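You operate a simulated robot arm through the tools that you are given. There is no shell and no other tool.

The job below is to be done with a simulated robot arm. You get a single attempt, and the scene is never put back.

## Task
Put the red plug and white pad in the stand drawer and get out the seal box.
Fine: seal box on top of the grey stand; shut the drawer. Leave the other things on the stand.
Where things are to end (x, y in the base frame): red plug within 6 cm of [61, -1]; seal box within 6 cm of [68, 11]; white pad within 6 cm of [56, -7].

It is judged by the outcome, as a careful person would: the job done as asked, and still so three seconds after it is handed in. It fails if anything else is knocked over, pushed out of place, dropped, spilled or broken. A push-on lid holds only when it is set on centred and level and pressed home; a screw cap is set on level and turned clockwise until tight.

## Robot
A 6-joint arm with a two-finger gripper, fixed in place. Base frame: the origin is at the foot of the arm, x ahead of it, y to its left, z up. Readings come in cm, degrees, newtons and seconds.
With the tool pointing down near the work surface it reaches from about 32 to 70 cm from the base axis. Its first joint turns from -166.0 to 166.0 degrees. Payload 3.18 kg.
Tool frame: the origin (TCP) lies between the finger pads and is the grasp point; the fingertips stand 3 cm ahead of it; z points along the fingers, y is the line along which they close. The gripper opens to 14.4 cm. The gripper's body begins 10.3 cm behind the TCP.
Orientation is told as [roll, pitch, yaw] about the base's x, y, z axes, in that order, counted from this pose: with the fingers straight down and closing along the base's y, the tool's x points along the base's -x, its y along +y and its z along -z.

## Interface
- The arm moves only by the tool apply_moves. Its argument "moves" is a list of rows, each an object (a shift or turn left out is 0, a gripper value left out holds the last) with "xyz": the shift along the tool's x, y, z in cm, a list of three; "rot": the turn, a rotation vector about the tool's x, y, z in degrees, a list of three; "jaw": the gripper command, from -1 (fully open) to 1 (shut), values between in proportion. In form: [{"xyz": [x, y, z], "rot": [rx, ry, rz], "jaw": jaw}, ...]. A call has 1 to 20 rows; each row shifts and turns the commanded pose from where the row before left it, along the tool's axes as they then stand. A row lasts 0.2 s, in which the tool goes at most 5 cm and 8.6 degrees; a call with a longer step from one row to the next is refused whole, and so is a gripper value outside its range. Where a pose cannot be reached the arm comes as near as it can. A force on the tool above 90 N (or 10 N above the force at the start of the call, whichever is more), or a blocked arm, ends the call early, and 0.2 s more pass. Each finger halts on what it meets, pressing with about 43 N; the grip force reading is that of the motor and also rises with nothing between the fingers. The clock runs only during rows and for 0.2 s after the last one: add rows that do not move to give the fingers time. The reply holds the time, the measured pose of the TCP, the force on the tool along the base axes, the opening and the grip force, in the units named above and with some noise, with the torque about the TCP (base axes, N m) and any sound that the robot's microphone picked up.
- Cameras (640 x 400 px; columns grow to the right, rows downward): "scene" is fixed at [39.94, 65.22, 122.86]; the picture's right is [-0.99, -0.16, 0.00], its down [-0.08, 0.48, -0.87] and it looks along [0.14, -0.86, -0.49] (base axes); focal length 308 px, centre (320, 200). "wrist" rides on the gripper at [7.6, 1.6, -14.3] in the tool frame; the picture's right is [-0.21, 0.98, 0.00], its down [-0.84, -0.18, -0.51] and it looks along [-0.50, -0.11, 0.86] (tool axes); focal length 218 px, centre (320, 200). There is no depth. A picture from a camera that has moved, and an enlarged one, comes with that camera's place and axes in the base frame and with its lens.
- grab_frame(camera): a new picture of that camera. It takes no simulated time.
- inspect(camera, box): a new picture of the part [left, top, right, bottom] of that camera's present view, enlarged. It takes no simulated time.
- sign_off(): hands the job in; it is judged then, once.

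Nothing tells you positions but the pictures and the camera data. Unless the task says otherwise, let go and move clear before handing in.

The tools are called after "Emit:" as a command line: name --argument value ..., lists and objects as JSON in quotes. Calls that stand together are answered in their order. apply_moves: Moves the arm, as the interface text tells. Its arguments: {"type":"object","properties":{"moves":{"type":"array"}},"required":["moves"]} The other tools are called the same way: grab_frame (camera) takes a picture; inspect (camera, box) takes an enlarged picture of a part of a camera's view; sign_off () hands the job in.

At the start:

```text
clock: 0.0
tool_pos: [31.09, 17.78, 99.22]
orientation: [0.0, 0.1, 0.0]
force: [-0.6, 0.2, 0.1]
torque: [0.0, 0.0, -0.03]
gripper_width: 14.43
finger_force: 0.1
```

scene: 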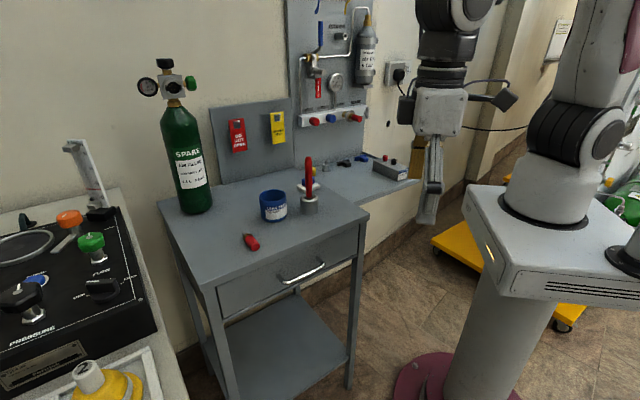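
wrist: 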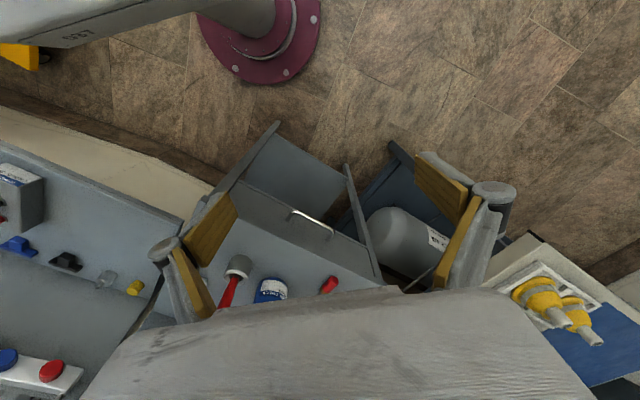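

I see a grey stand with a drawer, with a blue cup, a red-handled tool and a red plug on top, and a green bottle behind. I'll look closer at the stand before moving.

Emit:
inspect --camera "scene" --box '[150, 140, 390, 290]'

Emit:
inspect --camera "scene" --box '[220, 150, 360, 238]'

Emit:
inspect --camera "wrist" --box '[140, 120, 400, 310]'

```text
2.67 times, centred on (270, 215) of scene
camera zoom: at [39.94, 65.22, 122.86], right [-0.99, -0.16, 0.0], down [-0.08, 0.48, -0.87], along [0.14, -0.86, -0.49], focal length 821 px, centre (453, 160)
```

zoom: 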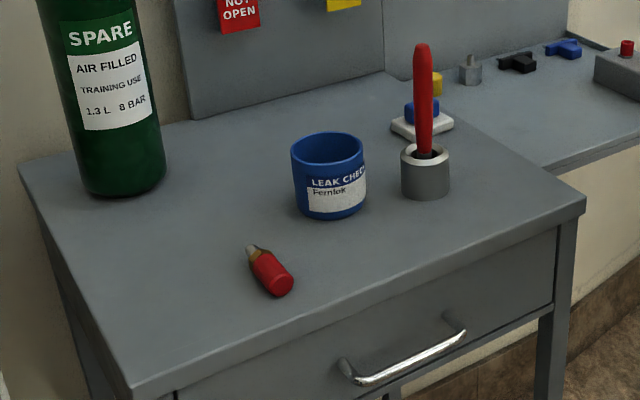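

```text
4.55 times, centred on (290, 194) of scene
camera zoom: at [39.94, 65.22, 122.86], right [-0.99, -0.16, 0.0], down [-0.08, 0.48, -0.87], along [0.14, -0.86, -0.49], focal length 1400 px, centre (456, 227)
```

zoom: 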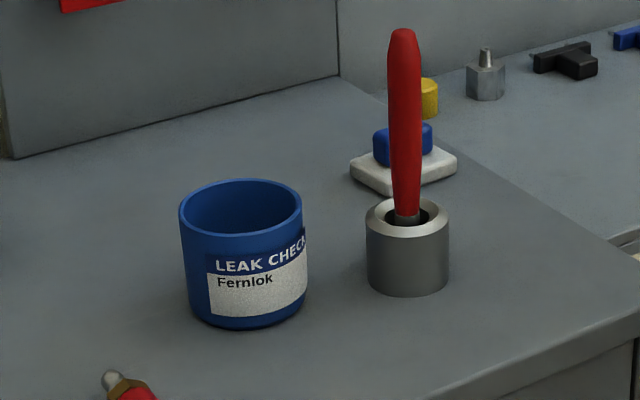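

```text
2.11 times, centred on (270, 215) of wrist
camera zoom: at [23.54, 19.42, 113.29], right [0.21, 0.98, 0.0], down [0.84, -0.18, 0.51], along [0.5, -0.11, -0.86], focal length 460 px, centre (425, 168)
```

zoom: 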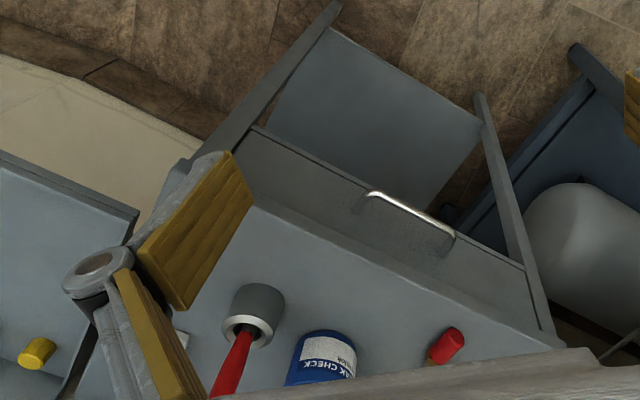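

The stand's top comes out near z≈79.5 cm, turned about 45°. The red plug is near (64, 12.5) and the white pad near (57, -17) with a blue item apparently on it. I'll raise the tool and move the wrist camera over for a better look.

Emit:
apply_moves --moves '[{"xyz": [0, 0, -4]}, {"xyz": [0, 0, -4]}, {"xyz": [-1.5, -4, 0]}, {"xyz": [-1.5, -4, 0]}, {"xyz": [-1.5, -4, 0]}, {"xyz": [-1.5, -4, 0]}, {"xyz": [-1.5, -4, 0]}, {"xyz": [0, 0, 0]}]'

Emit:
grab_frame --camera "wrist"

Emit:
grab_frame --camera "scene"

```text
clock: 1.8
tool_pos: [38.47, -2.22, 101.98]
orientation: [0.2, -0.4, 0.1]
force: [0.3, -0.1, 0.3]
torque: [0.02, 0.0, 0.04]
gripper_width: 14.4
finger_force: 0.1
out of reach, approached as far as the arm can: row 1, 2
```

```text
taken
camera wrist: at [30.84, -0.67, 116.14], right [0.21, 0.98, 0.0], down [0.84, -0.18, 0.51], along [0.5, -0.11, -0.86], focal length 218 px, centre (320, 200)
```

wrist: 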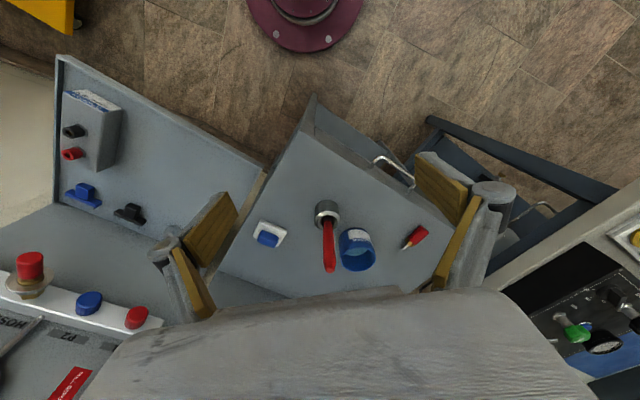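

```text
taken
```

scene: 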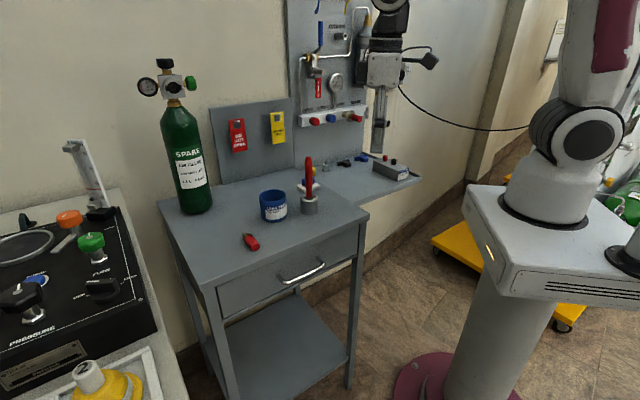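

From above, the white pad clearly has a blue piece on or beside it. I'll zoom in on it and on the other stand items.

Emit:
inspect --camera "wrist" --box '[230, 180, 450, 290]'

Emit:
inspect --camera "wrist" --box '[240, 210, 310, 260]'

Emit:
inspect --camera "wrist" --box '[260, 80, 460, 220]'

Emit:
inspect --camera "scene" --box '[285, 150, 345, 220]'

```text
2.91 times, centred on (340, 235) of wrist
camera zoom: at [30.84, -0.67, 116.14], right [0.21, 0.98, 0.0], down [0.84, -0.18, 0.51], along [0.5, -0.11, -0.86], focal length 635 px, centre (262, 98)
```

zoom: 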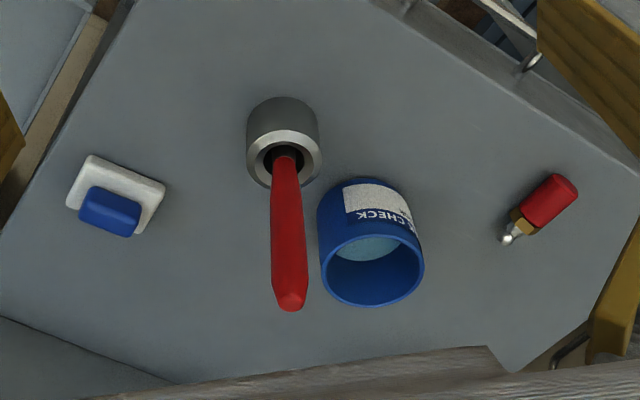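

```text
8.00 times, centred on (275, 235) of wrist
camera zoom: at [30.84, -0.67, 116.14], right [0.21, 0.98, 0.0], down [0.84, -0.18, 0.51], along [0.5, -0.11, -0.86], focal length 1746 px, centre (680, -80)
```

zoom: 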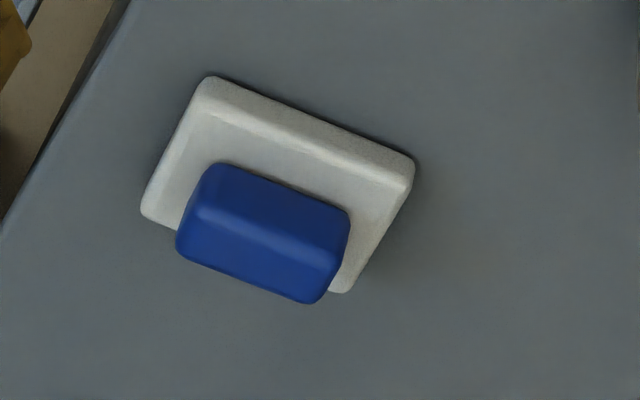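

```text
2.86 times, centred on (360, 150) of wrist
camera zoom: at [30.84, -0.67, 116.14], right [0.21, 0.98, 0.0], down [0.84, -0.18, 0.51], along [0.5, -0.11, -0.86], focal length 624 px, centre (206, 343)
```

zoom: 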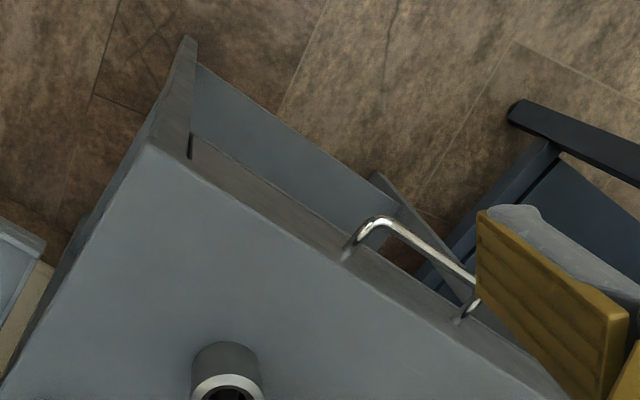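

```text
5.71 times, centred on (315, 185) of scene
camera zoom: at [39.94, 65.22, 122.86], right [-0.99, -0.16, 0.0], down [-0.08, 0.48, -0.87], along [0.14, -0.86, -0.49], focal length 1760 px, centre (349, 286)
```

zoom: 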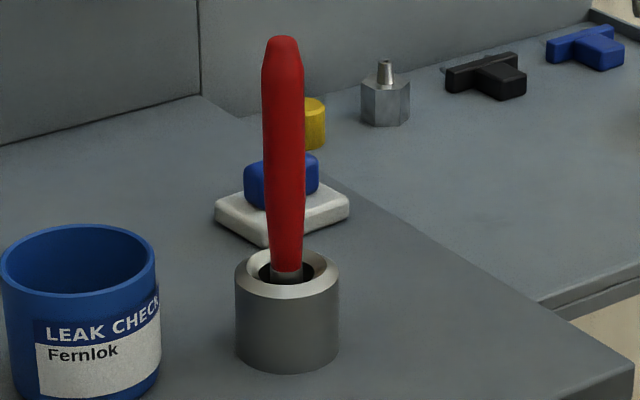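

The blue block sits on top of the white pad as a separate item, so it probably has to come off and stay on the stand. I'll bring the wrist camera nearer the pad for a clearer view.

Emit:
apply_moves --moves '[{"xyz": [-2, -3, 0]}, {"xyz": [-2, -3, 0]}, {"xyz": [-2, -3, 0]}, {"xyz": [-2, -3, 0]}, {"xyz": [0, 0, 0]}, {"xyz": [0, 0, 0]}]'

Emit:
grab_frame --camera "wrist"

Emit:
inspect --camera "wrist" --box '[280, 160, 400, 260]'

```text
clock: 3.2
tool_pos: [45.69, -14.01, 99.23]
orientation: [-0.1, -0.2, 0.0]
force: [-0.8, -0.3, 0.5]
torque: [-0.01, 0.01, 0.0]
gripper_width: 14.41
finger_force: 0.0
out of reach, approached as far as the arm can: row 1, 2, 3, 4
```

```text
taken
camera wrist: at [37.94, -12.4, 113.39], right [0.21, 0.98, 0.0], down [0.84, -0.18, 0.51], along [0.5, -0.11, -0.86], focal length 218 px, centre (320, 200)
```

wrist: 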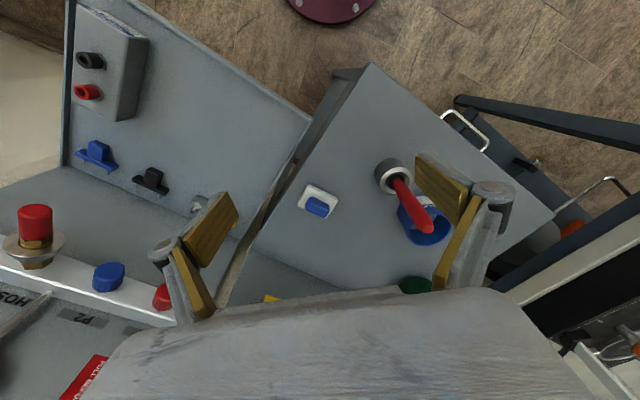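

```text
4.00 times, centred on (340, 210) of wrist
camera zoom: at [37.94, -12.4, 113.39], right [0.21, 0.98, 0.0], down [0.84, -0.18, 0.51], along [0.5, -0.11, -0.86], focal length 873 px, centre (240, 160)
```

zoom: 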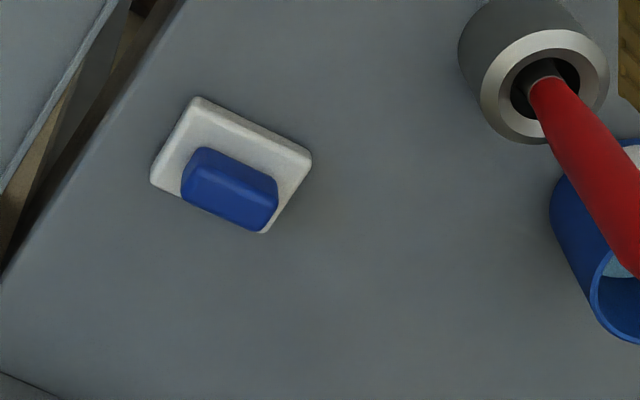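

I need the blue block's exact shape and where it sits on the pad, so I'm zooming in more tightly.

Emit:
inspect --camera "wrist" --box '[315, 180, 363, 220]'

Emit:
inspect --camera "scene" --box '[295, 170, 327, 200]'

Emit:
inspect --camera "scene" --box '[160, 180, 380, 330]'

```text
10.00 times, centred on (339, 200) of wrist
camera zoom: at [37.94, -12.4, 113.39], right [0.21, 0.98, 0.0], down [0.84, -0.18, 0.51], along [0.5, -0.11, -0.86], focal length 2183 px, centre (130, 200)
```

zoom: 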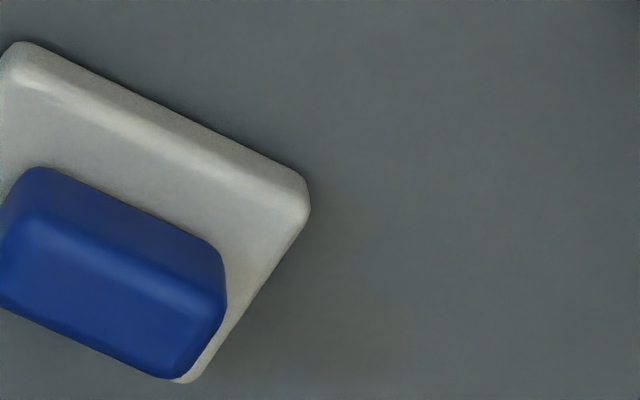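

```text
13.33 times, centred on (311, 185) of scene
camera zoom: at [39.94, 65.22, 122.86], right [-0.99, -0.16, 0.0], down [-0.08, 0.48, -0.87], along [0.14, -0.86, -0.49], focal length 4107 px, centre (440, 400)
```

zoom: 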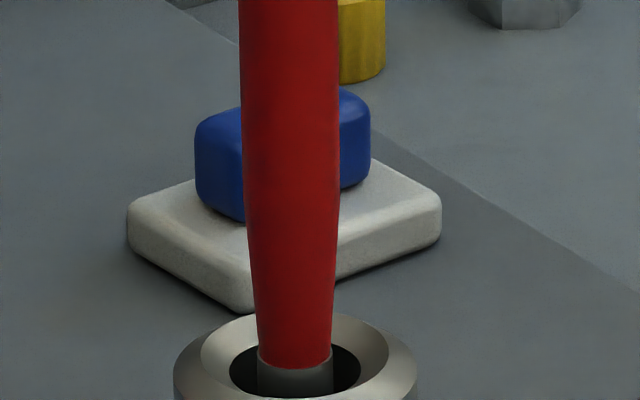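

```text
2.67 times, centred on (270, 255) of scene
camera zoom: at [39.94, 65.22, 122.86], right [-0.99, -0.16, 0.0], down [-0.08, 0.48, -0.87], along [0.14, -0.86, -0.49], focal length 821 px, centre (453, 53)
```

zoom: 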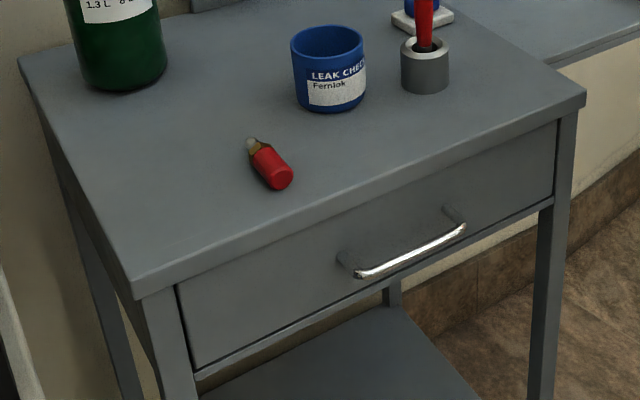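

The pad is centred near (57.4, -17.2) with the blue block centred on it (top z≈82.8), both turned about 47°. I'll turn the gripper 47° to match and check how the commanded height behaves after the earlier reach limit.

Emit:
apply_moves --moves '[{"rot": [0, 0, -8]}, {"rot": [0, 0, -8]}, {"rot": [0, 0, -8]}, {"rot": [0, 0, -8]}, {"rot": [0, 0, -8]}, {"rot": [0, 0, -7]}, {"xyz": [0, 0, 2]}, {"xyz": [0, 0, 0]}]'

Emit:
grab_frame --camera "wrist"

```text
clock: 5.0
tool_pos: [45.59, -13.84, 97.0]
orientation: [0.0, -0.1, 47.1]
force: [0.6, 0.2, -0.4]
torque: [0.0, -0.01, 0.02]
gripper_width: 14.4
finger_force: 0.0
```

```text
taken
camera wrist: at [39.17, -18.38, 111.25], right [-0.57, 0.82, 0.0], down [0.71, 0.49, 0.51], along [0.42, 0.29, -0.86], focal length 218 px, centre (320, 200)
```

wrist: 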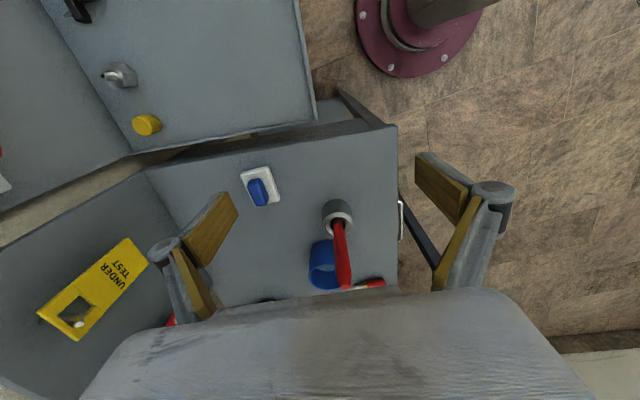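

This view from a second angle confirms the pad's place. I'll zoom to get the block's outline relative to the gripper's closing line.

Emit:
inspect --camera "wrist" --box '[230, 160, 290, 210]'

Emit:
inspect --camera "wrist" --box '[300, 180, 420, 300]'

```text
8.00 times, centred on (260, 185) of wrist
camera zoom: at [39.17, -18.38, 111.25], right [-0.57, 0.82, 0.0], down [0.71, 0.49, 0.51], along [0.42, 0.29, -0.86], focal length 1746 px, centre (800, 320)
```

zoom: 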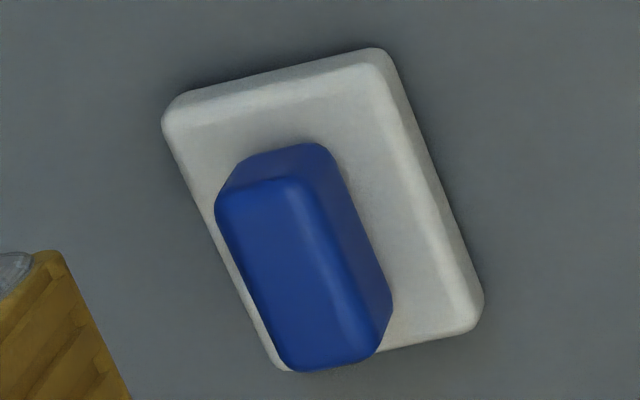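

```text
3.33 times, centred on (360, 240) of wrist
camera zoom: at [39.17, -18.38, 111.25], right [-0.57, 0.82, 0.0], down [0.71, 0.49, 0.51], along [0.42, 0.29, -0.86], focal length 728 px, centre (187, 67)
```

zoom: 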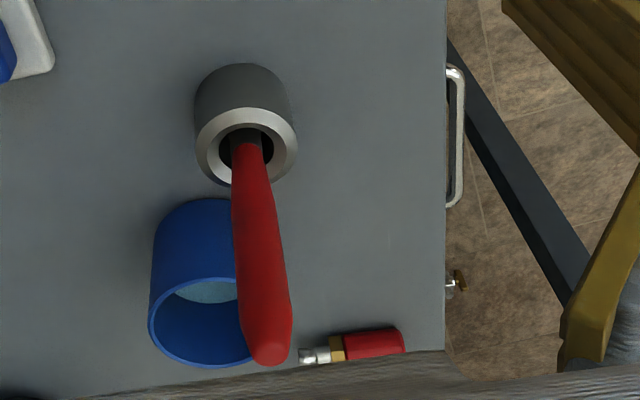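

The block's top centre is about (57.5, -17.1) and the gripper is already aligned with its short side. I'll move above it with the jaws at about 6 cm, stopping at z≈88 to check.

Emit:
apply_moves --moves '[{"xyz": [0, 0, 2], "jaw": 0.167}, {"xyz": [-1.15, -2.18, 1.4]}, {"xyz": [-1.15, -2.18, 1.4]}, {"xyz": [-1.15, -2.18, 1.4]}, {"xyz": [-1.15, -2.18, 1.4]}, {"xyz": [-1.13, -2.2, 1.4]}, {"xyz": [0, 0, 0]}, {"xyz": [0, 0, 0]}]'

Emit:
grab_frame --camera "wrist"

Emit:
inspect --camera "scene" --box '[240, 120, 400, 220]'

```text
clock: 6.8
tool_pos: [57.25, -17.15, 87.9]
orientation: [0.0, 0.0, 47.0]
force: [-1.3, 0.1, 0.3]
torque: [0.01, 0.01, -0.02]
gripper_width: 5.99
finger_force: 0.1
```

```text
taken
camera wrist: at [50.94, -21.72, 102.19], right [-0.57, 0.82, 0.0], down [0.71, 0.49, 0.51], along [0.42, 0.29, -0.86], focal length 218 px, centre (320, 200)
```

wrist: 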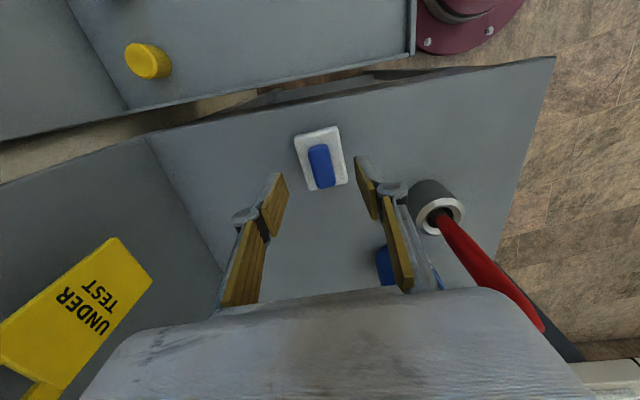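

```text
4.00 times, centred on (320, 170) of scene
camera zoom: at [39.94, 65.22, 122.86], right [-0.99, -0.16, 0.0], down [-0.08, 0.48, -0.87], along [0.14, -0.86, -0.49], focal length 1232 px, centre (320, 320)
```

zoom: 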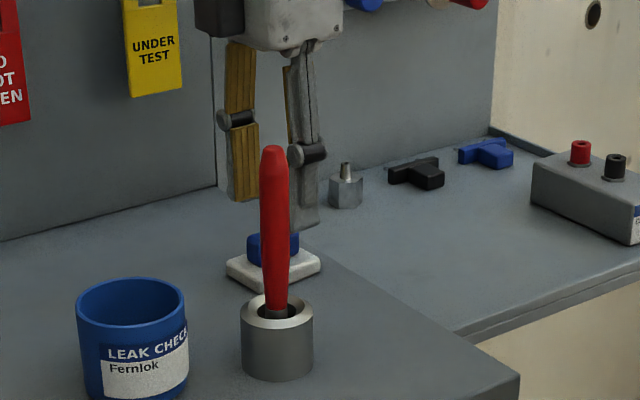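

The block lies between the open fingers, a fraction of a centimetre off along the tool x-axis. I'll descend so the tips sit just above the pad and close on the block.

Emit:
apply_moves --moves '[{"xyz": [-0.3, 0, 1.2]}, {"xyz": [0, 0, 1.2]}, {"xyz": [0, 0, 0.9]}, {"xyz": [0, 0, 0]}]'

Emit:
inspect --camera "scene" --box '[280, 150, 345, 210]'

Emit:
grab_frame --camera "wrist"

```text
clock: 7.8
tool_pos: [57.62, -17.15, 84.6]
orientation: [0.0, 0.0, 47.0]
force: [-0.1, 0.9, -0.6]
torque: [-0.03, -0.03, -0.02]
gripper_width: 5.98
finger_force: 0.1
```

```text
6.67 times, centred on (312, 180) of scene
camera zoom: at [39.94, 65.22, 122.86], right [-0.99, -0.16, 0.0], down [-0.08, 0.48, -0.87], along [0.14, -0.86, -0.49], focal length 2053 px, centre (370, 333)
```

zoom: 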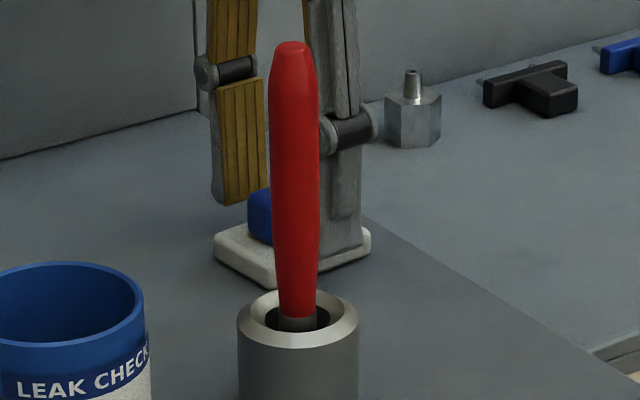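

```text
taken
camera wrist: at [51.21, -21.56, 98.78], right [-0.57, 0.82, 0.0], down [0.71, 0.49, 0.51], along [0.42, 0.29, -0.86], focal length 218 px, centre (320, 200)
```

wrist: 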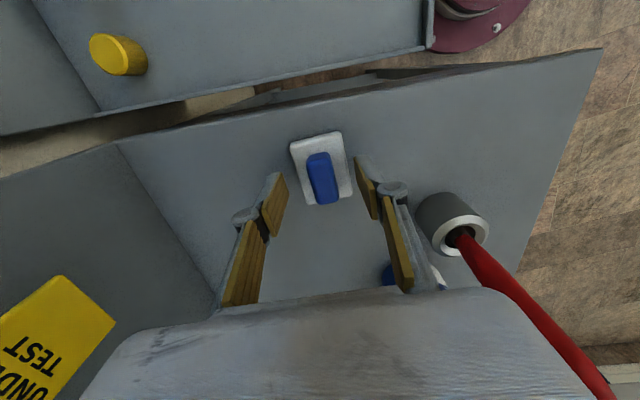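

Block is centred between the fingers and the tips are just above the pad. Closing on the block now.

Emit:
apply_moves --moves '[{"xyz": [0, 0, 0.3]}, {"jaw": 0.6}, {"jaw": 1}, {"xyz": [0, 0, 0]}, {"xyz": [0, 0, 0]}]'

Emit:
grab_frame --camera "wrist"

```text
clock: 9.0
tool_pos: [57.64, -17.0, 84.41]
orientation: [0.0, -0.1, 46.9]
force: [0.9, -0.1, 0.0]
torque: [-0.01, 0.0, 0.0]
gripper_width: 1.9
finger_force: 43.3
```

```text
taken
camera wrist: at [51.23, -21.52, 98.61], right [-0.57, 0.82, 0.0], down [0.71, 0.49, 0.51], along [0.42, 0.29, -0.86], focal length 218 px, centre (320, 200)
```

wrist: 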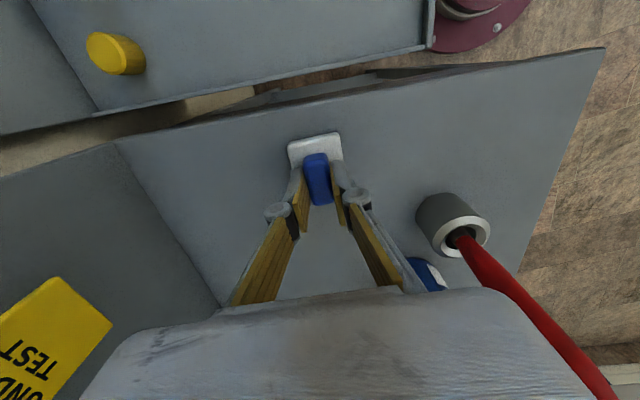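

Block gripped at 1.9 cm width. I'll lift it a little and see whether the pad stays on the stand.

Emit:
apply_moves --moves '[{"xyz": [0, 0, -1]}, {"xyz": [0, 0, -1.5]}, {"xyz": [0, 0, -1.5]}, {"xyz": [0, 0, 0]}]'

Emit:
grab_frame --camera "wrist"

Emit:
inspect --camera "scene" --box '[280, 150, 345, 210]'

```text
clock: 10.0
tool_pos: [57.62, -17.0, 88.4]
orientation: [-0.1, 0.1, 47.0]
force: [-0.4, -0.2, -0.1]
torque: [-0.05, 0.02, 0.03]
gripper_width: 1.87
finger_force: 43.0
```

```text
taken
camera wrist: at [51.35, -21.51, 102.65], right [-0.57, 0.82, 0.0], down [0.71, 0.49, 0.51], along [0.42, 0.29, -0.86], focal length 218 px, centre (320, 200)
```

wrist: 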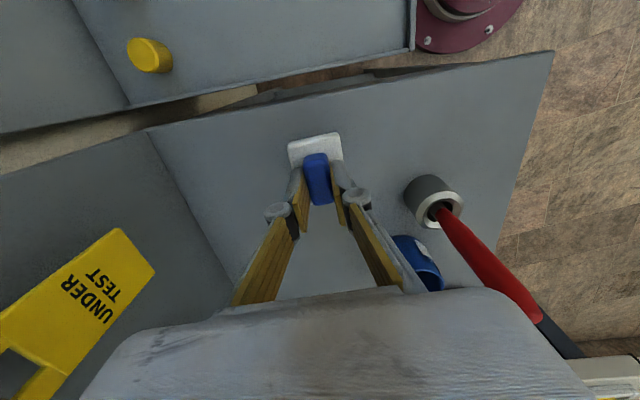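

```text
6.67 times, centred on (312, 180) of scene
camera zoom: at [39.94, 65.22, 122.86], right [-0.99, -0.16, 0.0], down [-0.08, 0.48, -0.87], along [0.14, -0.86, -0.49], focal length 2053 px, centre (370, 333)
```

zoom: 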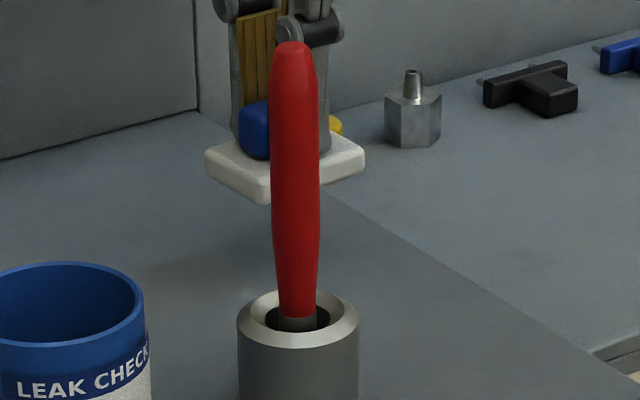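

The pad lifted together with the blue block, so it is one piece: a white pad with a blue grip. I'll set it back where it was and go open the drawer first.

Emit:
apply_moves --moves '[{"xyz": [0, 0, 1.5]}, {"xyz": [0, 0, 1.5]}, {"xyz": [0, 0, 0.95]}, {"xyz": [0, 0, 0]}, {"jaw": 0.6}, {"jaw": 0.3}, {"xyz": [0, 0, 0]}]'

Emit:
inspect --camera "scene" --box '[280, 150, 345, 210]'

```text
clock: 11.6
tool_pos: [57.77, -17.03, 84.34]
orientation: [0.0, 0.0, 47.0]
force: [0.7, 0.3, 0.0]
torque: [0.04, 0.01, 0.01]
gripper_width: 5.04
finger_force: 0.0
```

```text
6.67 times, centred on (312, 180) of scene
camera zoom: at [39.94, 65.22, 122.86], right [-0.99, -0.16, 0.0], down [-0.08, 0.48, -0.87], along [0.14, -0.86, -0.49], focal length 2053 px, centre (370, 333)
```

zoom: 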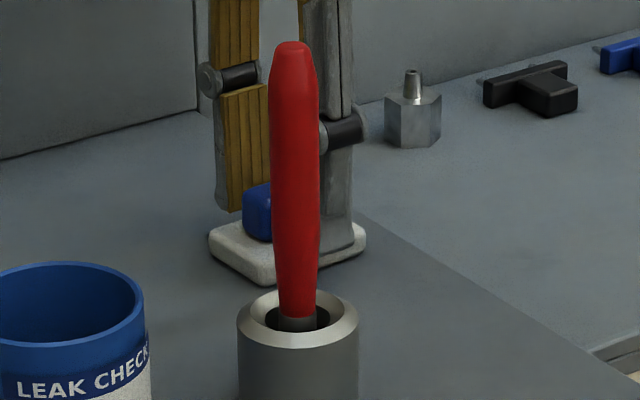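

The pad is back in place. I'll go up and around the pen cup to a spot in front of the stand to look at the handle.

Emit:
apply_moves --moves '[{"xyz": [0, 0, -2.5]}, {"xyz": [0, 0, -2.5]}, {"xyz": [0, 0, -2.5]}, {"xyz": [0, 0, -2]}, {"xyz": [1.42, 3.35, -0.5]}, {"xyz": [1.42, 3.35, -0.5]}, {"xyz": [1.42, 3.35, -0.5]}, {"xyz": [1.42, 3.35, -0.5]}, {"xyz": [-1.75, 3, 0], "jaw": -1}, {"xyz": [-1.75, 3, 0]}, {"xyz": [-1.75, 3, 0]}, {"xyz": [-1.75, 3, 0]}, {"xyz": [-1.75, 3, 0]}, {"xyz": [-1.75, 3, 0]}, {"xyz": [0, 0, 0]}]'

Emit:
grab_frame --camera "wrist"

Emit:
inspect --camera "wrist" --box '[230, 120, 410, 270]'

```text
clock: 14.8
tool_pos: [36.15, 8.4, 94.67]
orientation: [0.1, 0.1, 47.0]
force: [-0.1, -0.8, -0.6]
torque: [0.02, -0.01, -0.04]
gripper_width: 14.42
finger_force: 0.1
out of reach, approached as far as the arm can: row 3, 4
```

```text
taken
camera wrist: at [29.89, 3.88, 108.91], right [-0.57, 0.82, 0.0], down [0.71, 0.49, 0.51], along [0.42, 0.29, -0.86], focal length 218 px, centre (320, 200)
```

wrist: 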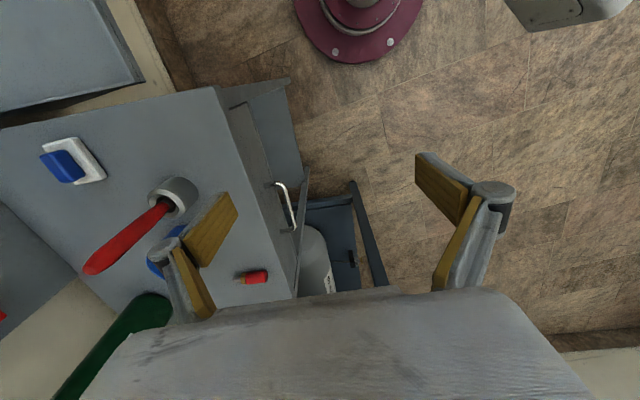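

```text
2.67 times, centred on (320, 195) of wrist
camera zoom: at [29.89, 3.88, 108.91], right [-0.57, 0.82, 0.0], down [0.71, 0.49, 0.51], along [0.42, 0.29, -0.86], focal length 582 px, centre (320, 213)
```

zoom: 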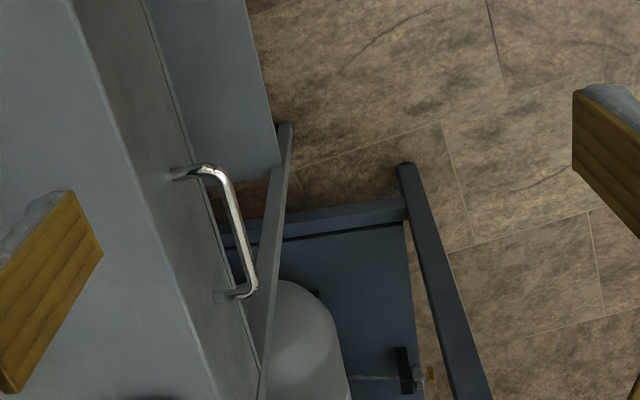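

The bar handle is centred near (52.4, 11.9, 72.8), standing about 2.5 cm off the drawer front. To keep the finger knuckles off the stand's top edge, I'll approach tilted 30° toward the stand from in front.

Emit:
apply_moves --moves '[{"xyz": [-3.47, -0.64, 1.18]}, {"xyz": [-3.47, -0.64, 1.18]}, {"xyz": [-3.47, -0.64, 1.18]}, {"xyz": [-3.47, -0.64, 1.18]}, {"rot": [0, 0, 2]}, {"rot": [7.5, 0, 0]}, {"rot": [7.5, 0, 0]}, {"rot": [7.5, 0, 0]}, {"rot": [7.5, 0, 0], "jaw": 0.444}, {"xyz": [0, 0, 0]}, {"xyz": [0, 0, 0]}]'

Emit:
grab_frame --camera "wrist"

Emit:
grab_frame --camera "scene"

```text
clock: 17.2
tool_pos: [47.99, 16.68, 89.76]
orientation: [-30.0, 0.0, 44.9]
force: [-0.2, 0.4, 0.5]
torque: [-0.02, 0.0, -0.01]
gripper_width: 4.02
finger_force: 0.1
```

```text
taken
camera wrist: at [36.54, 17.39, 101.26], right [-0.45, 0.75, -0.49], down [0.53, 0.67, 0.53], along [0.72, -0.02, -0.69], focal length 218 px, centre (320, 200)
```

wrist: 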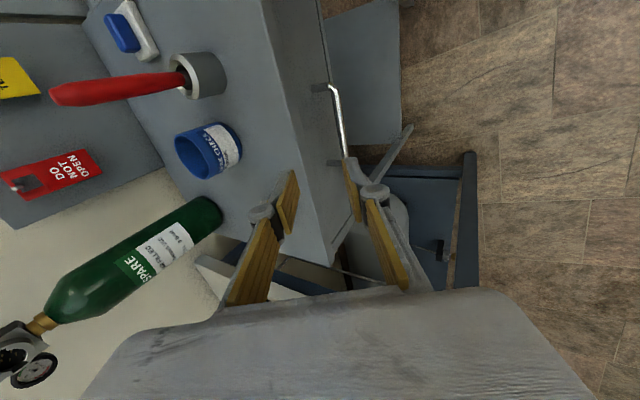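

```text
taken
```

scene: 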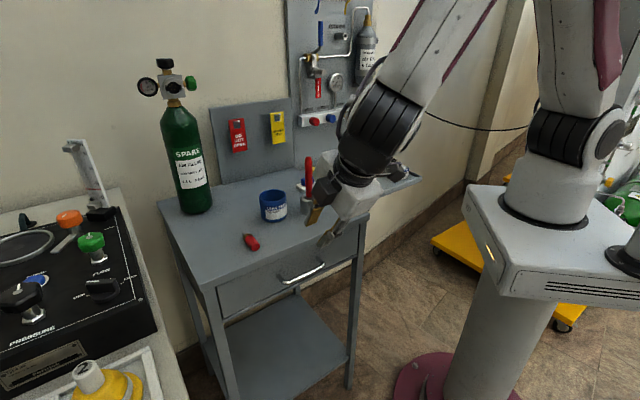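

I want to verify the clearance between the arm's wrist and the pen in the cup, and the handle's position from here.

Emit:
inspect --camera "scene" --box '[260, 120, 400, 260]'

Emit:
inspect --camera "wrist" --box '[260, 60, 420, 200]'

```text
2.86 times, centred on (330, 190) of scene
camera zoom: at [39.94, 65.22, 122.86], right [-0.99, -0.16, 0.0], down [-0.08, 0.48, -0.87], along [0.14, -0.86, -0.49], focal length 880 px, centre (291, 229)
```

zoom: 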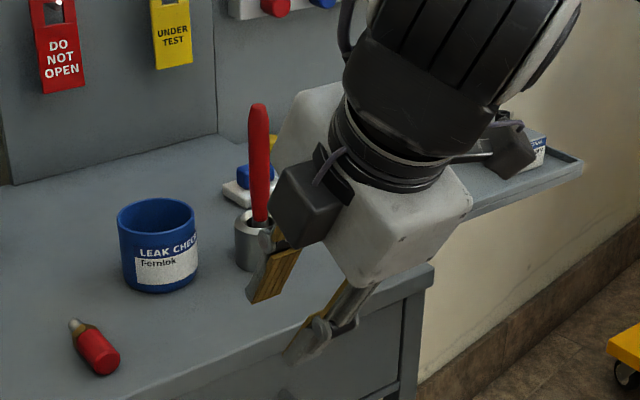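

```text
2.86 times, centred on (340, 130) of wrist
camera zoom: at [36.54, 17.39, 101.26], right [-0.45, 0.75, -0.49], down [0.53, 0.67, 0.53], along [0.72, -0.02, -0.69], focal length 624 px, centre (263, 400)
```

zoom: 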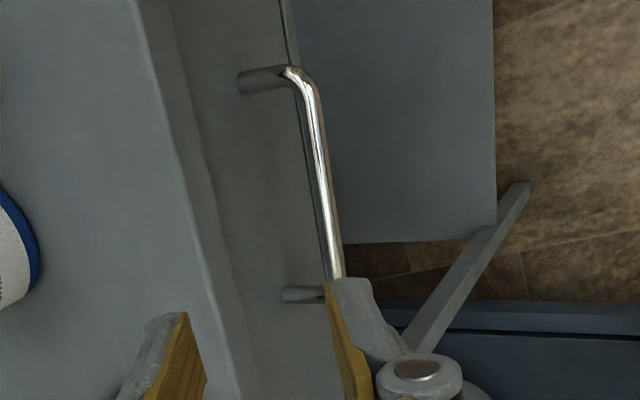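

The tool is well in front of the stand, with the bar ahead of the fingers. I'll move partway down toward it and check the alignment at close range.

Emit:
apply_moves --moves '[{"xyz": [0.07, 0.97, 2.73]}, {"xyz": [0.07, 0.97, 2.73]}, {"xyz": [0.07, 0.97, 2.73]}, {"xyz": [0.07, 0.97, 2.73]}, {"xyz": [0, 0, 0]}]'

Emit:
grab_frame --camera "wrist"

Emit:
inspect --camera "scene" --box '[260, 190, 380, 300]'

```text
clock: 18.4
tool_pos: [49.29, 15.21, 78.23]
orientation: [-30.1, 0.1, 45.0]
force: [0.3, -0.1, -0.9]
torque: [-0.04, 0.0, 0.0]
gripper_width: 3.99
finger_force: 0.1
```

```text
taken
camera wrist: at [37.86, 15.76, 89.8], right [-0.45, 0.75, -0.49], down [0.53, 0.67, 0.53], along [0.72, -0.02, -0.69], focal length 218 px, centre (320, 200)
```

wrist: 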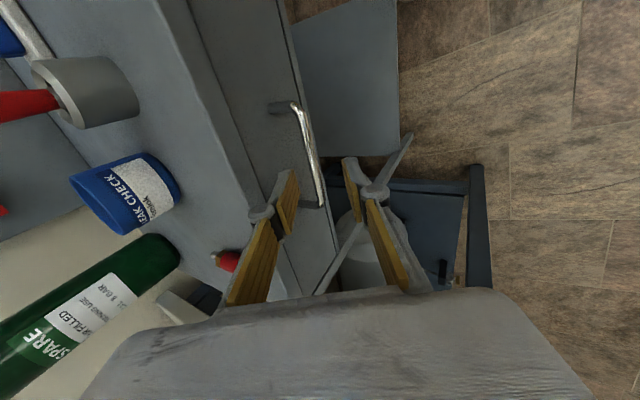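

```text
3.64 times, centred on (320, 245) of scene
camera zoom: at [39.94, 65.22, 122.86], right [-0.99, -0.16, 0.0], down [-0.08, 0.48, -0.87], along [0.14, -0.86, -0.49], focal length 1120 px, centre (320, 36)
```

zoom: 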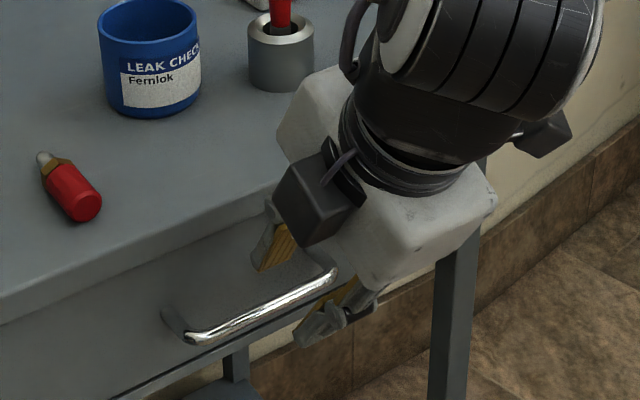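

I'll zoom in on the wrist view to triangulate the bar precisely in the tool frame.

Emit:
inspect --camera "wrist" --box '[250, 80, 380, 220]'

```text
2.86 times, centred on (315, 150) of wrist
camera zoom: at [37.86, 15.76, 89.8], right [-0.45, 0.75, -0.49], down [0.53, 0.67, 0.53], along [0.72, -0.02, -0.69], focal length 624 px, centre (334, 343)
```

zoom: 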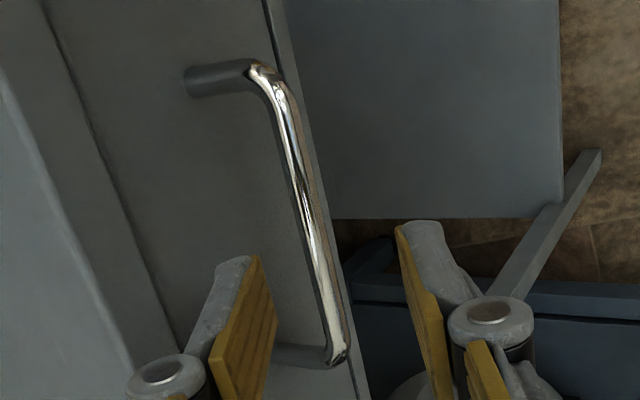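

The bar is parallel to the gripper, about 1.2 cm toward the inner finger and 7–8 cm ahead, with about 3 cm of clearance behind it. I'll advance so the bar lies between the finger pads.

Emit:
apply_moves --moves '[{"xyz": [0, -0.1, 1.3]}, {"xyz": [0, -0.1, 1.3]}, {"xyz": [0, 0, 1.3]}, {"xyz": [0, 0, 1.3]}, {"xyz": [0, 0, 0]}]'

Emit:
inspect --camera "wrist" --box '[250, 80, 410, 240]'

Emit:
inspect --camera "scene" --box '[260, 210, 360, 300]'

```text
clock: 19.6
tool_pos: [51.18, 13.19, 74.17]
orientation: [-30.1, 0.0, 45.0]
force: [0.2, 0.4, 0.4]
torque: [-0.03, 0.01, -0.01]
gripper_width: 4.01
finger_force: 0.1
```

```text
2.50 times, centred on (330, 160) of wrist
camera zoom: at [39.76, 13.75, 85.53], right [-0.45, 0.75, -0.49], down [0.53, 0.67, 0.53], along [0.72, -0.02, -0.69], focal length 546 px, centre (295, 300)
```

zoom: 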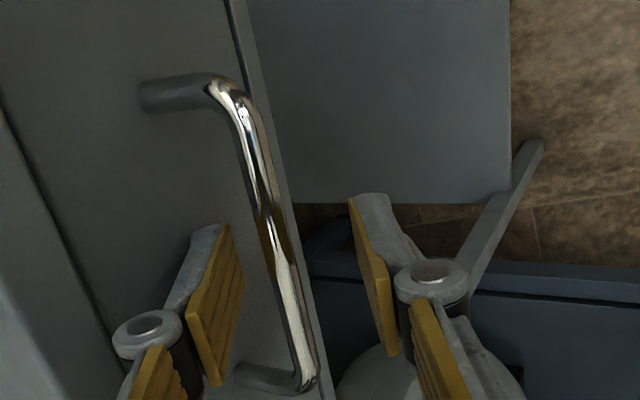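

```text
4.44 times, centred on (310, 255) of scene
camera zoom: at [39.94, 65.22, 122.86], right [-0.99, -0.16, 0.0], down [-0.08, 0.48, -0.87], along [0.14, -0.86, -0.49], focal length 1369 px, centre (364, -44)
```

zoom: 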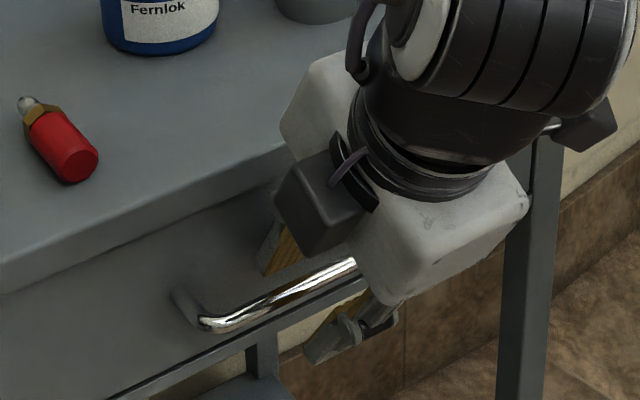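

The bar runs between the finger pads but near their tips. I'll advance another 0.9 cm and close on it.

Emit:
apply_moves --moves '[{"xyz": [0, 0, 0.9]}, {"xyz": [0, 0, 0]}, {"jaw": 0.7}, {"jaw": 1}, {"xyz": [0, 0, 0]}, {"xyz": [0, 0, 0]}]'

Emit:
inspect --camera "wrist" --box '[250, 80, 410, 240]'

```text
clock: 21.0
tool_pos: [51.59, 12.72, 73.5]
orientation: [-30.2, -0.1, 45.0]
force: [-0.8, -7.5, 30.3]
torque: [-0.63, 0.41, 0.27]
gripper_width: 0.87
finger_force: 39.2
```

```text
2.50 times, centred on (330, 160) of wrist
camera zoom: at [40.14, 13.43, 84.85], right [-0.45, 0.75, -0.49], down [0.53, 0.67, 0.53], along [0.72, -0.02, -0.69], focal length 546 px, centre (295, 300)
```

zoom: 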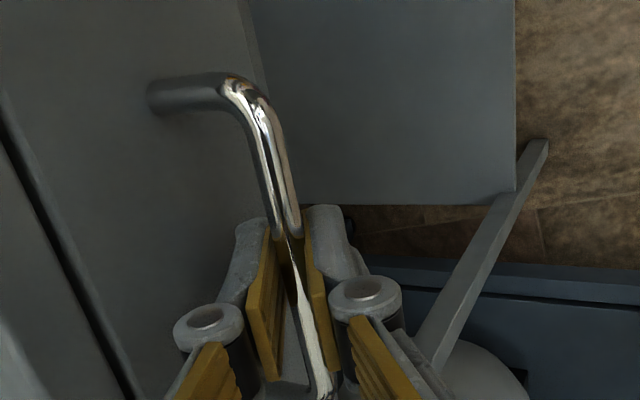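

The handle is gripped (0.87 cm) with some upward load on the tool. I'll ease the tool up slightly to relax that before pulling.

Emit:
apply_moves --moves '[{"xyz": [0, -0.1, -0.17]}, {"xyz": [0, 0, 0]}]'

```text
clock: 21.6
tool_pos: [51.57, 12.8, 73.42]
orientation: [-30.0, 0.0, 45.1]
force: [0.1, -3.4, 9.8]
torque: [-0.03, -0.05, 0.6]
gripper_width: 0.9
finger_force: 39.4
```

The load has dropped to about 10 N. Now I'll pull the drawer straight out along its axis, starting gently.

Emit:
apply_moves --moves '[{"xyz": [0, 0.4, -0.3]}, {"xyz": [0, 0.87, -0.5]}, {"xyz": [0, 0.87, -0.5]}, {"xyz": [0, 0, 0]}]'

Emit:
inspect --camera "scene" --box '[200, 190, 380, 340]'

```text
clock: 22.6
tool_pos: [49.7, 14.56, 73.43]
orientation: [-29.8, 0.1, 45.0]
force: [5.4, 7.2, -24.8]
torque: [0.34, -0.21, 0.7]
gripper_width: 0.88
finger_force: 39.4
```

```text
2.67 times, centred on (290, 265) of scene
camera zoom: at [39.94, 65.22, 122.86], right [-0.99, -0.16, 0.0], down [-0.08, 0.48, -0.87], along [0.14, -0.86, -0.49], focal length 821 px, centre (400, 27)
```

zoom: 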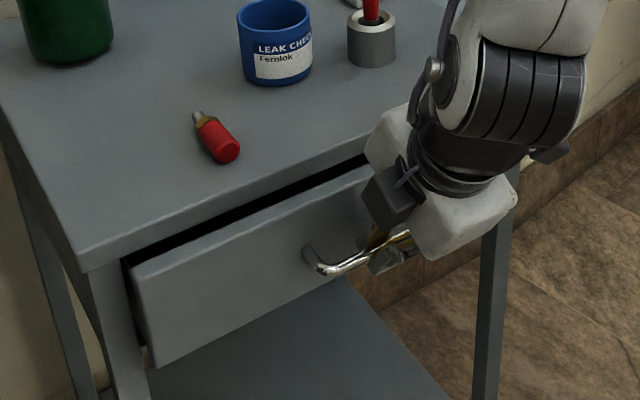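

The drawer is sliding out. I'll correct the slight upward bias and keep pulling.

Emit:
apply_moves --moves '[{"xyz": [0, 0.95, -0.35]}, {"xyz": [0, 1.3, -0.75]}, {"xyz": [0, 1.3, -0.75]}, {"xyz": [0, 1.3, -0.75]}, {"xyz": [0, 1.3, -0.75]}, {"xyz": [0, 1.3, -0.75]}, {"xyz": [0, 0, 0]}]'

Emit:
grab_frame --camera "wrist"

Emit:
inspect --camera "scene" --box '[180, 170, 400, 340]'

```text
clock: 24.2
tool_pos: [43.59, 20.61, 73.3]
orientation: [-30.1, 0.1, 44.9]
force: [-12.8, -12.4, 30.6]
torque: [-0.37, 0.17, 0.43]
gripper_width: 0.88
finger_force: 39.3
```

```text
taken
camera wrist: at [32.29, 21.35, 84.86], right [-0.45, 0.75, -0.49], down [0.53, 0.67, 0.53], along [0.72, -0.02, -0.69], focal length 218 px, centre (320, 200)
```

wrist: 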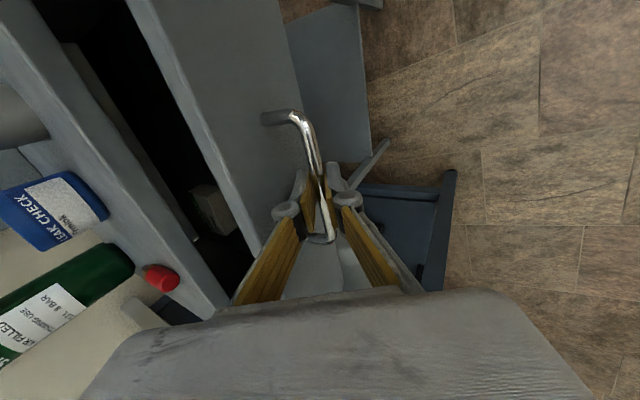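

```text
2.35 times, centred on (290, 255) of scene
camera zoom: at [39.94, 65.22, 122.86], right [-0.99, -0.16, 0.0], down [-0.08, 0.48, -0.87], along [0.14, -0.86, -0.49], focal length 725 px, centre (391, 71)
```

zoom: 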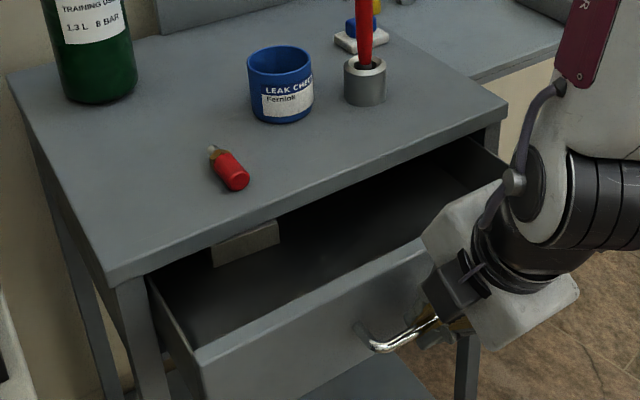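

The drawer is about 11 cm open and I can see a box inside at the left end. I'll ease the small side and vertical loads and keep pulling.

Emit:
apply_moves --moves '[{"xyz": [0.2, 1.1, -0.9]}, {"xyz": [0.03, 1.3, -0.75]}, {"xyz": [0.03, 1.3, -0.75]}, {"xyz": [0.03, 1.3, -0.75]}, {"xyz": [0.03, 1.3, -0.75]}, {"xyz": [0, 0, 0]}]'

Emit:
grab_frame --camera "wrist"

Emit:
inspect --camera "scene" --box '[180, 170, 400, 340]'

```text
clock: 25.6
tool_pos: [38.37, 25.88, 73.4]
orientation: [-29.9, -0.2, 45.2]
force: [18.2, 20.5, -17.1]
torque: [0.1, 0.03, 0.49]
gripper_width: 0.89
finger_force: 39.2
```

```text
taken
camera wrist: at [26.93, 26.43, 84.91], right [-0.45, 0.75, -0.49], down [0.52, 0.66, 0.53], along [0.72, -0.01, -0.69], focal length 218 px, centre (320, 200)
```

wrist: 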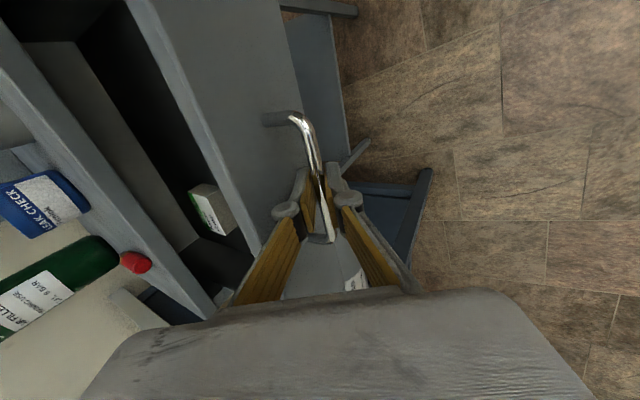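

```text
2.35 times, centred on (290, 255) of scene
camera zoom: at [39.94, 65.22, 122.86], right [-0.99, -0.16, 0.0], down [-0.08, 0.48, -0.87], along [0.14, -0.86, -0.49], focal length 725 px, centre (391, 71)
```

zoom: 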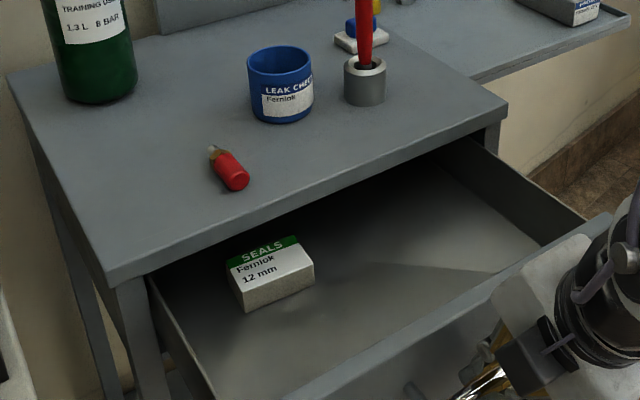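

The box labelled "SEALS" is in the drawer, toward the left. I'll pull a few cm more for access, easing the side load.

Emit:
apply_moves --moves '[{"xyz": [-0.2, 0.95, -0.45]}, {"xyz": [0, 0.87, -0.5]}, {"xyz": [0, 0.87, -0.5]}, {"xyz": [0, 0.87, -0.5]}, {"xyz": [0, 0, 0]}]'

Emit:
inspect --camera "scene" --box '[180, 170, 400, 340]'

```text
clock: 26.8
tool_pos: [35.73, 28.55, 73.45]
orientation: [-30.1, 0.1, 45.0]
force: [9.0, 7.3, 34.5]
torque: [-0.26, 0.01, 0.5]
gripper_width: 0.91
finger_force: 39.2
```

```text
2.35 times, centred on (290, 255) of scene
camera zoom: at [39.94, 65.22, 122.86], right [-0.99, -0.16, 0.0], down [-0.08, 0.48, -0.87], along [0.14, -0.86, -0.49], focal length 725 px, centre (391, 71)
```

zoom: 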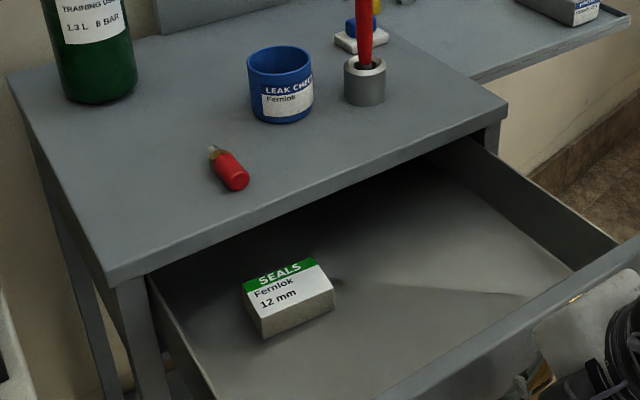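

The drawer is about 22 cm open. I'll ease the load, release the handle with a small opening and back straight out.

Emit:
apply_moves --moves '[{"xyz": [0, -0.1, -0.17]}, {"jaw": 0.667}, {"xyz": [0, 0, 0]}, {"xyz": [0, 0, -1.5]}, {"xyz": [0, 0, -2.5]}, {"xyz": [0, 0, -2.5]}, {"xyz": [0, 0, -2.5]}, {"xyz": [0, 0, -2.5]}, {"xyz": [0, 0, 0]}]'

Emit:
grab_frame --camera "scene"

Emit:
grab_frame --camera "wrist"

```text
clock: 28.8
tool_pos: [31.31, 32.6, 83.46]
orientation: [-30.0, 0.0, 44.9]
force: [0.1, -0.4, -0.3]
torque: [-0.04, 0.0, -0.01]
gripper_width: 2.38
finger_force: 0.1
```

```text
taken
```

scene: 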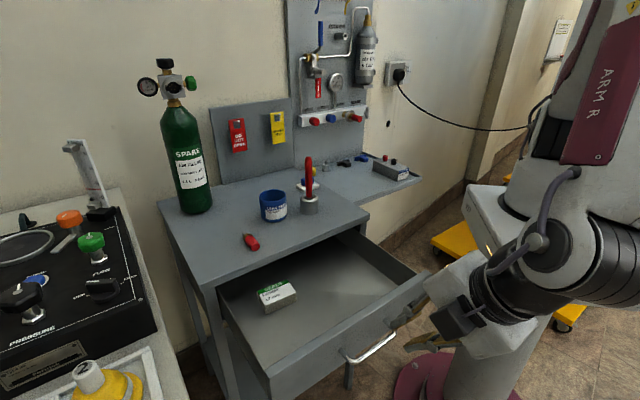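

```text
taken
camera wrist: at [19.99, 33.21, 94.97], right [-0.45, 0.75, -0.49], down [0.53, 0.67, 0.53], along [0.72, -0.02, -0.69], focal length 218 px, centre (320, 200)
```

wrist: 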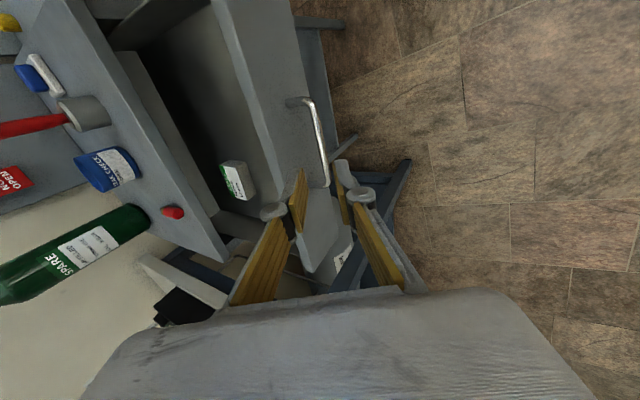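

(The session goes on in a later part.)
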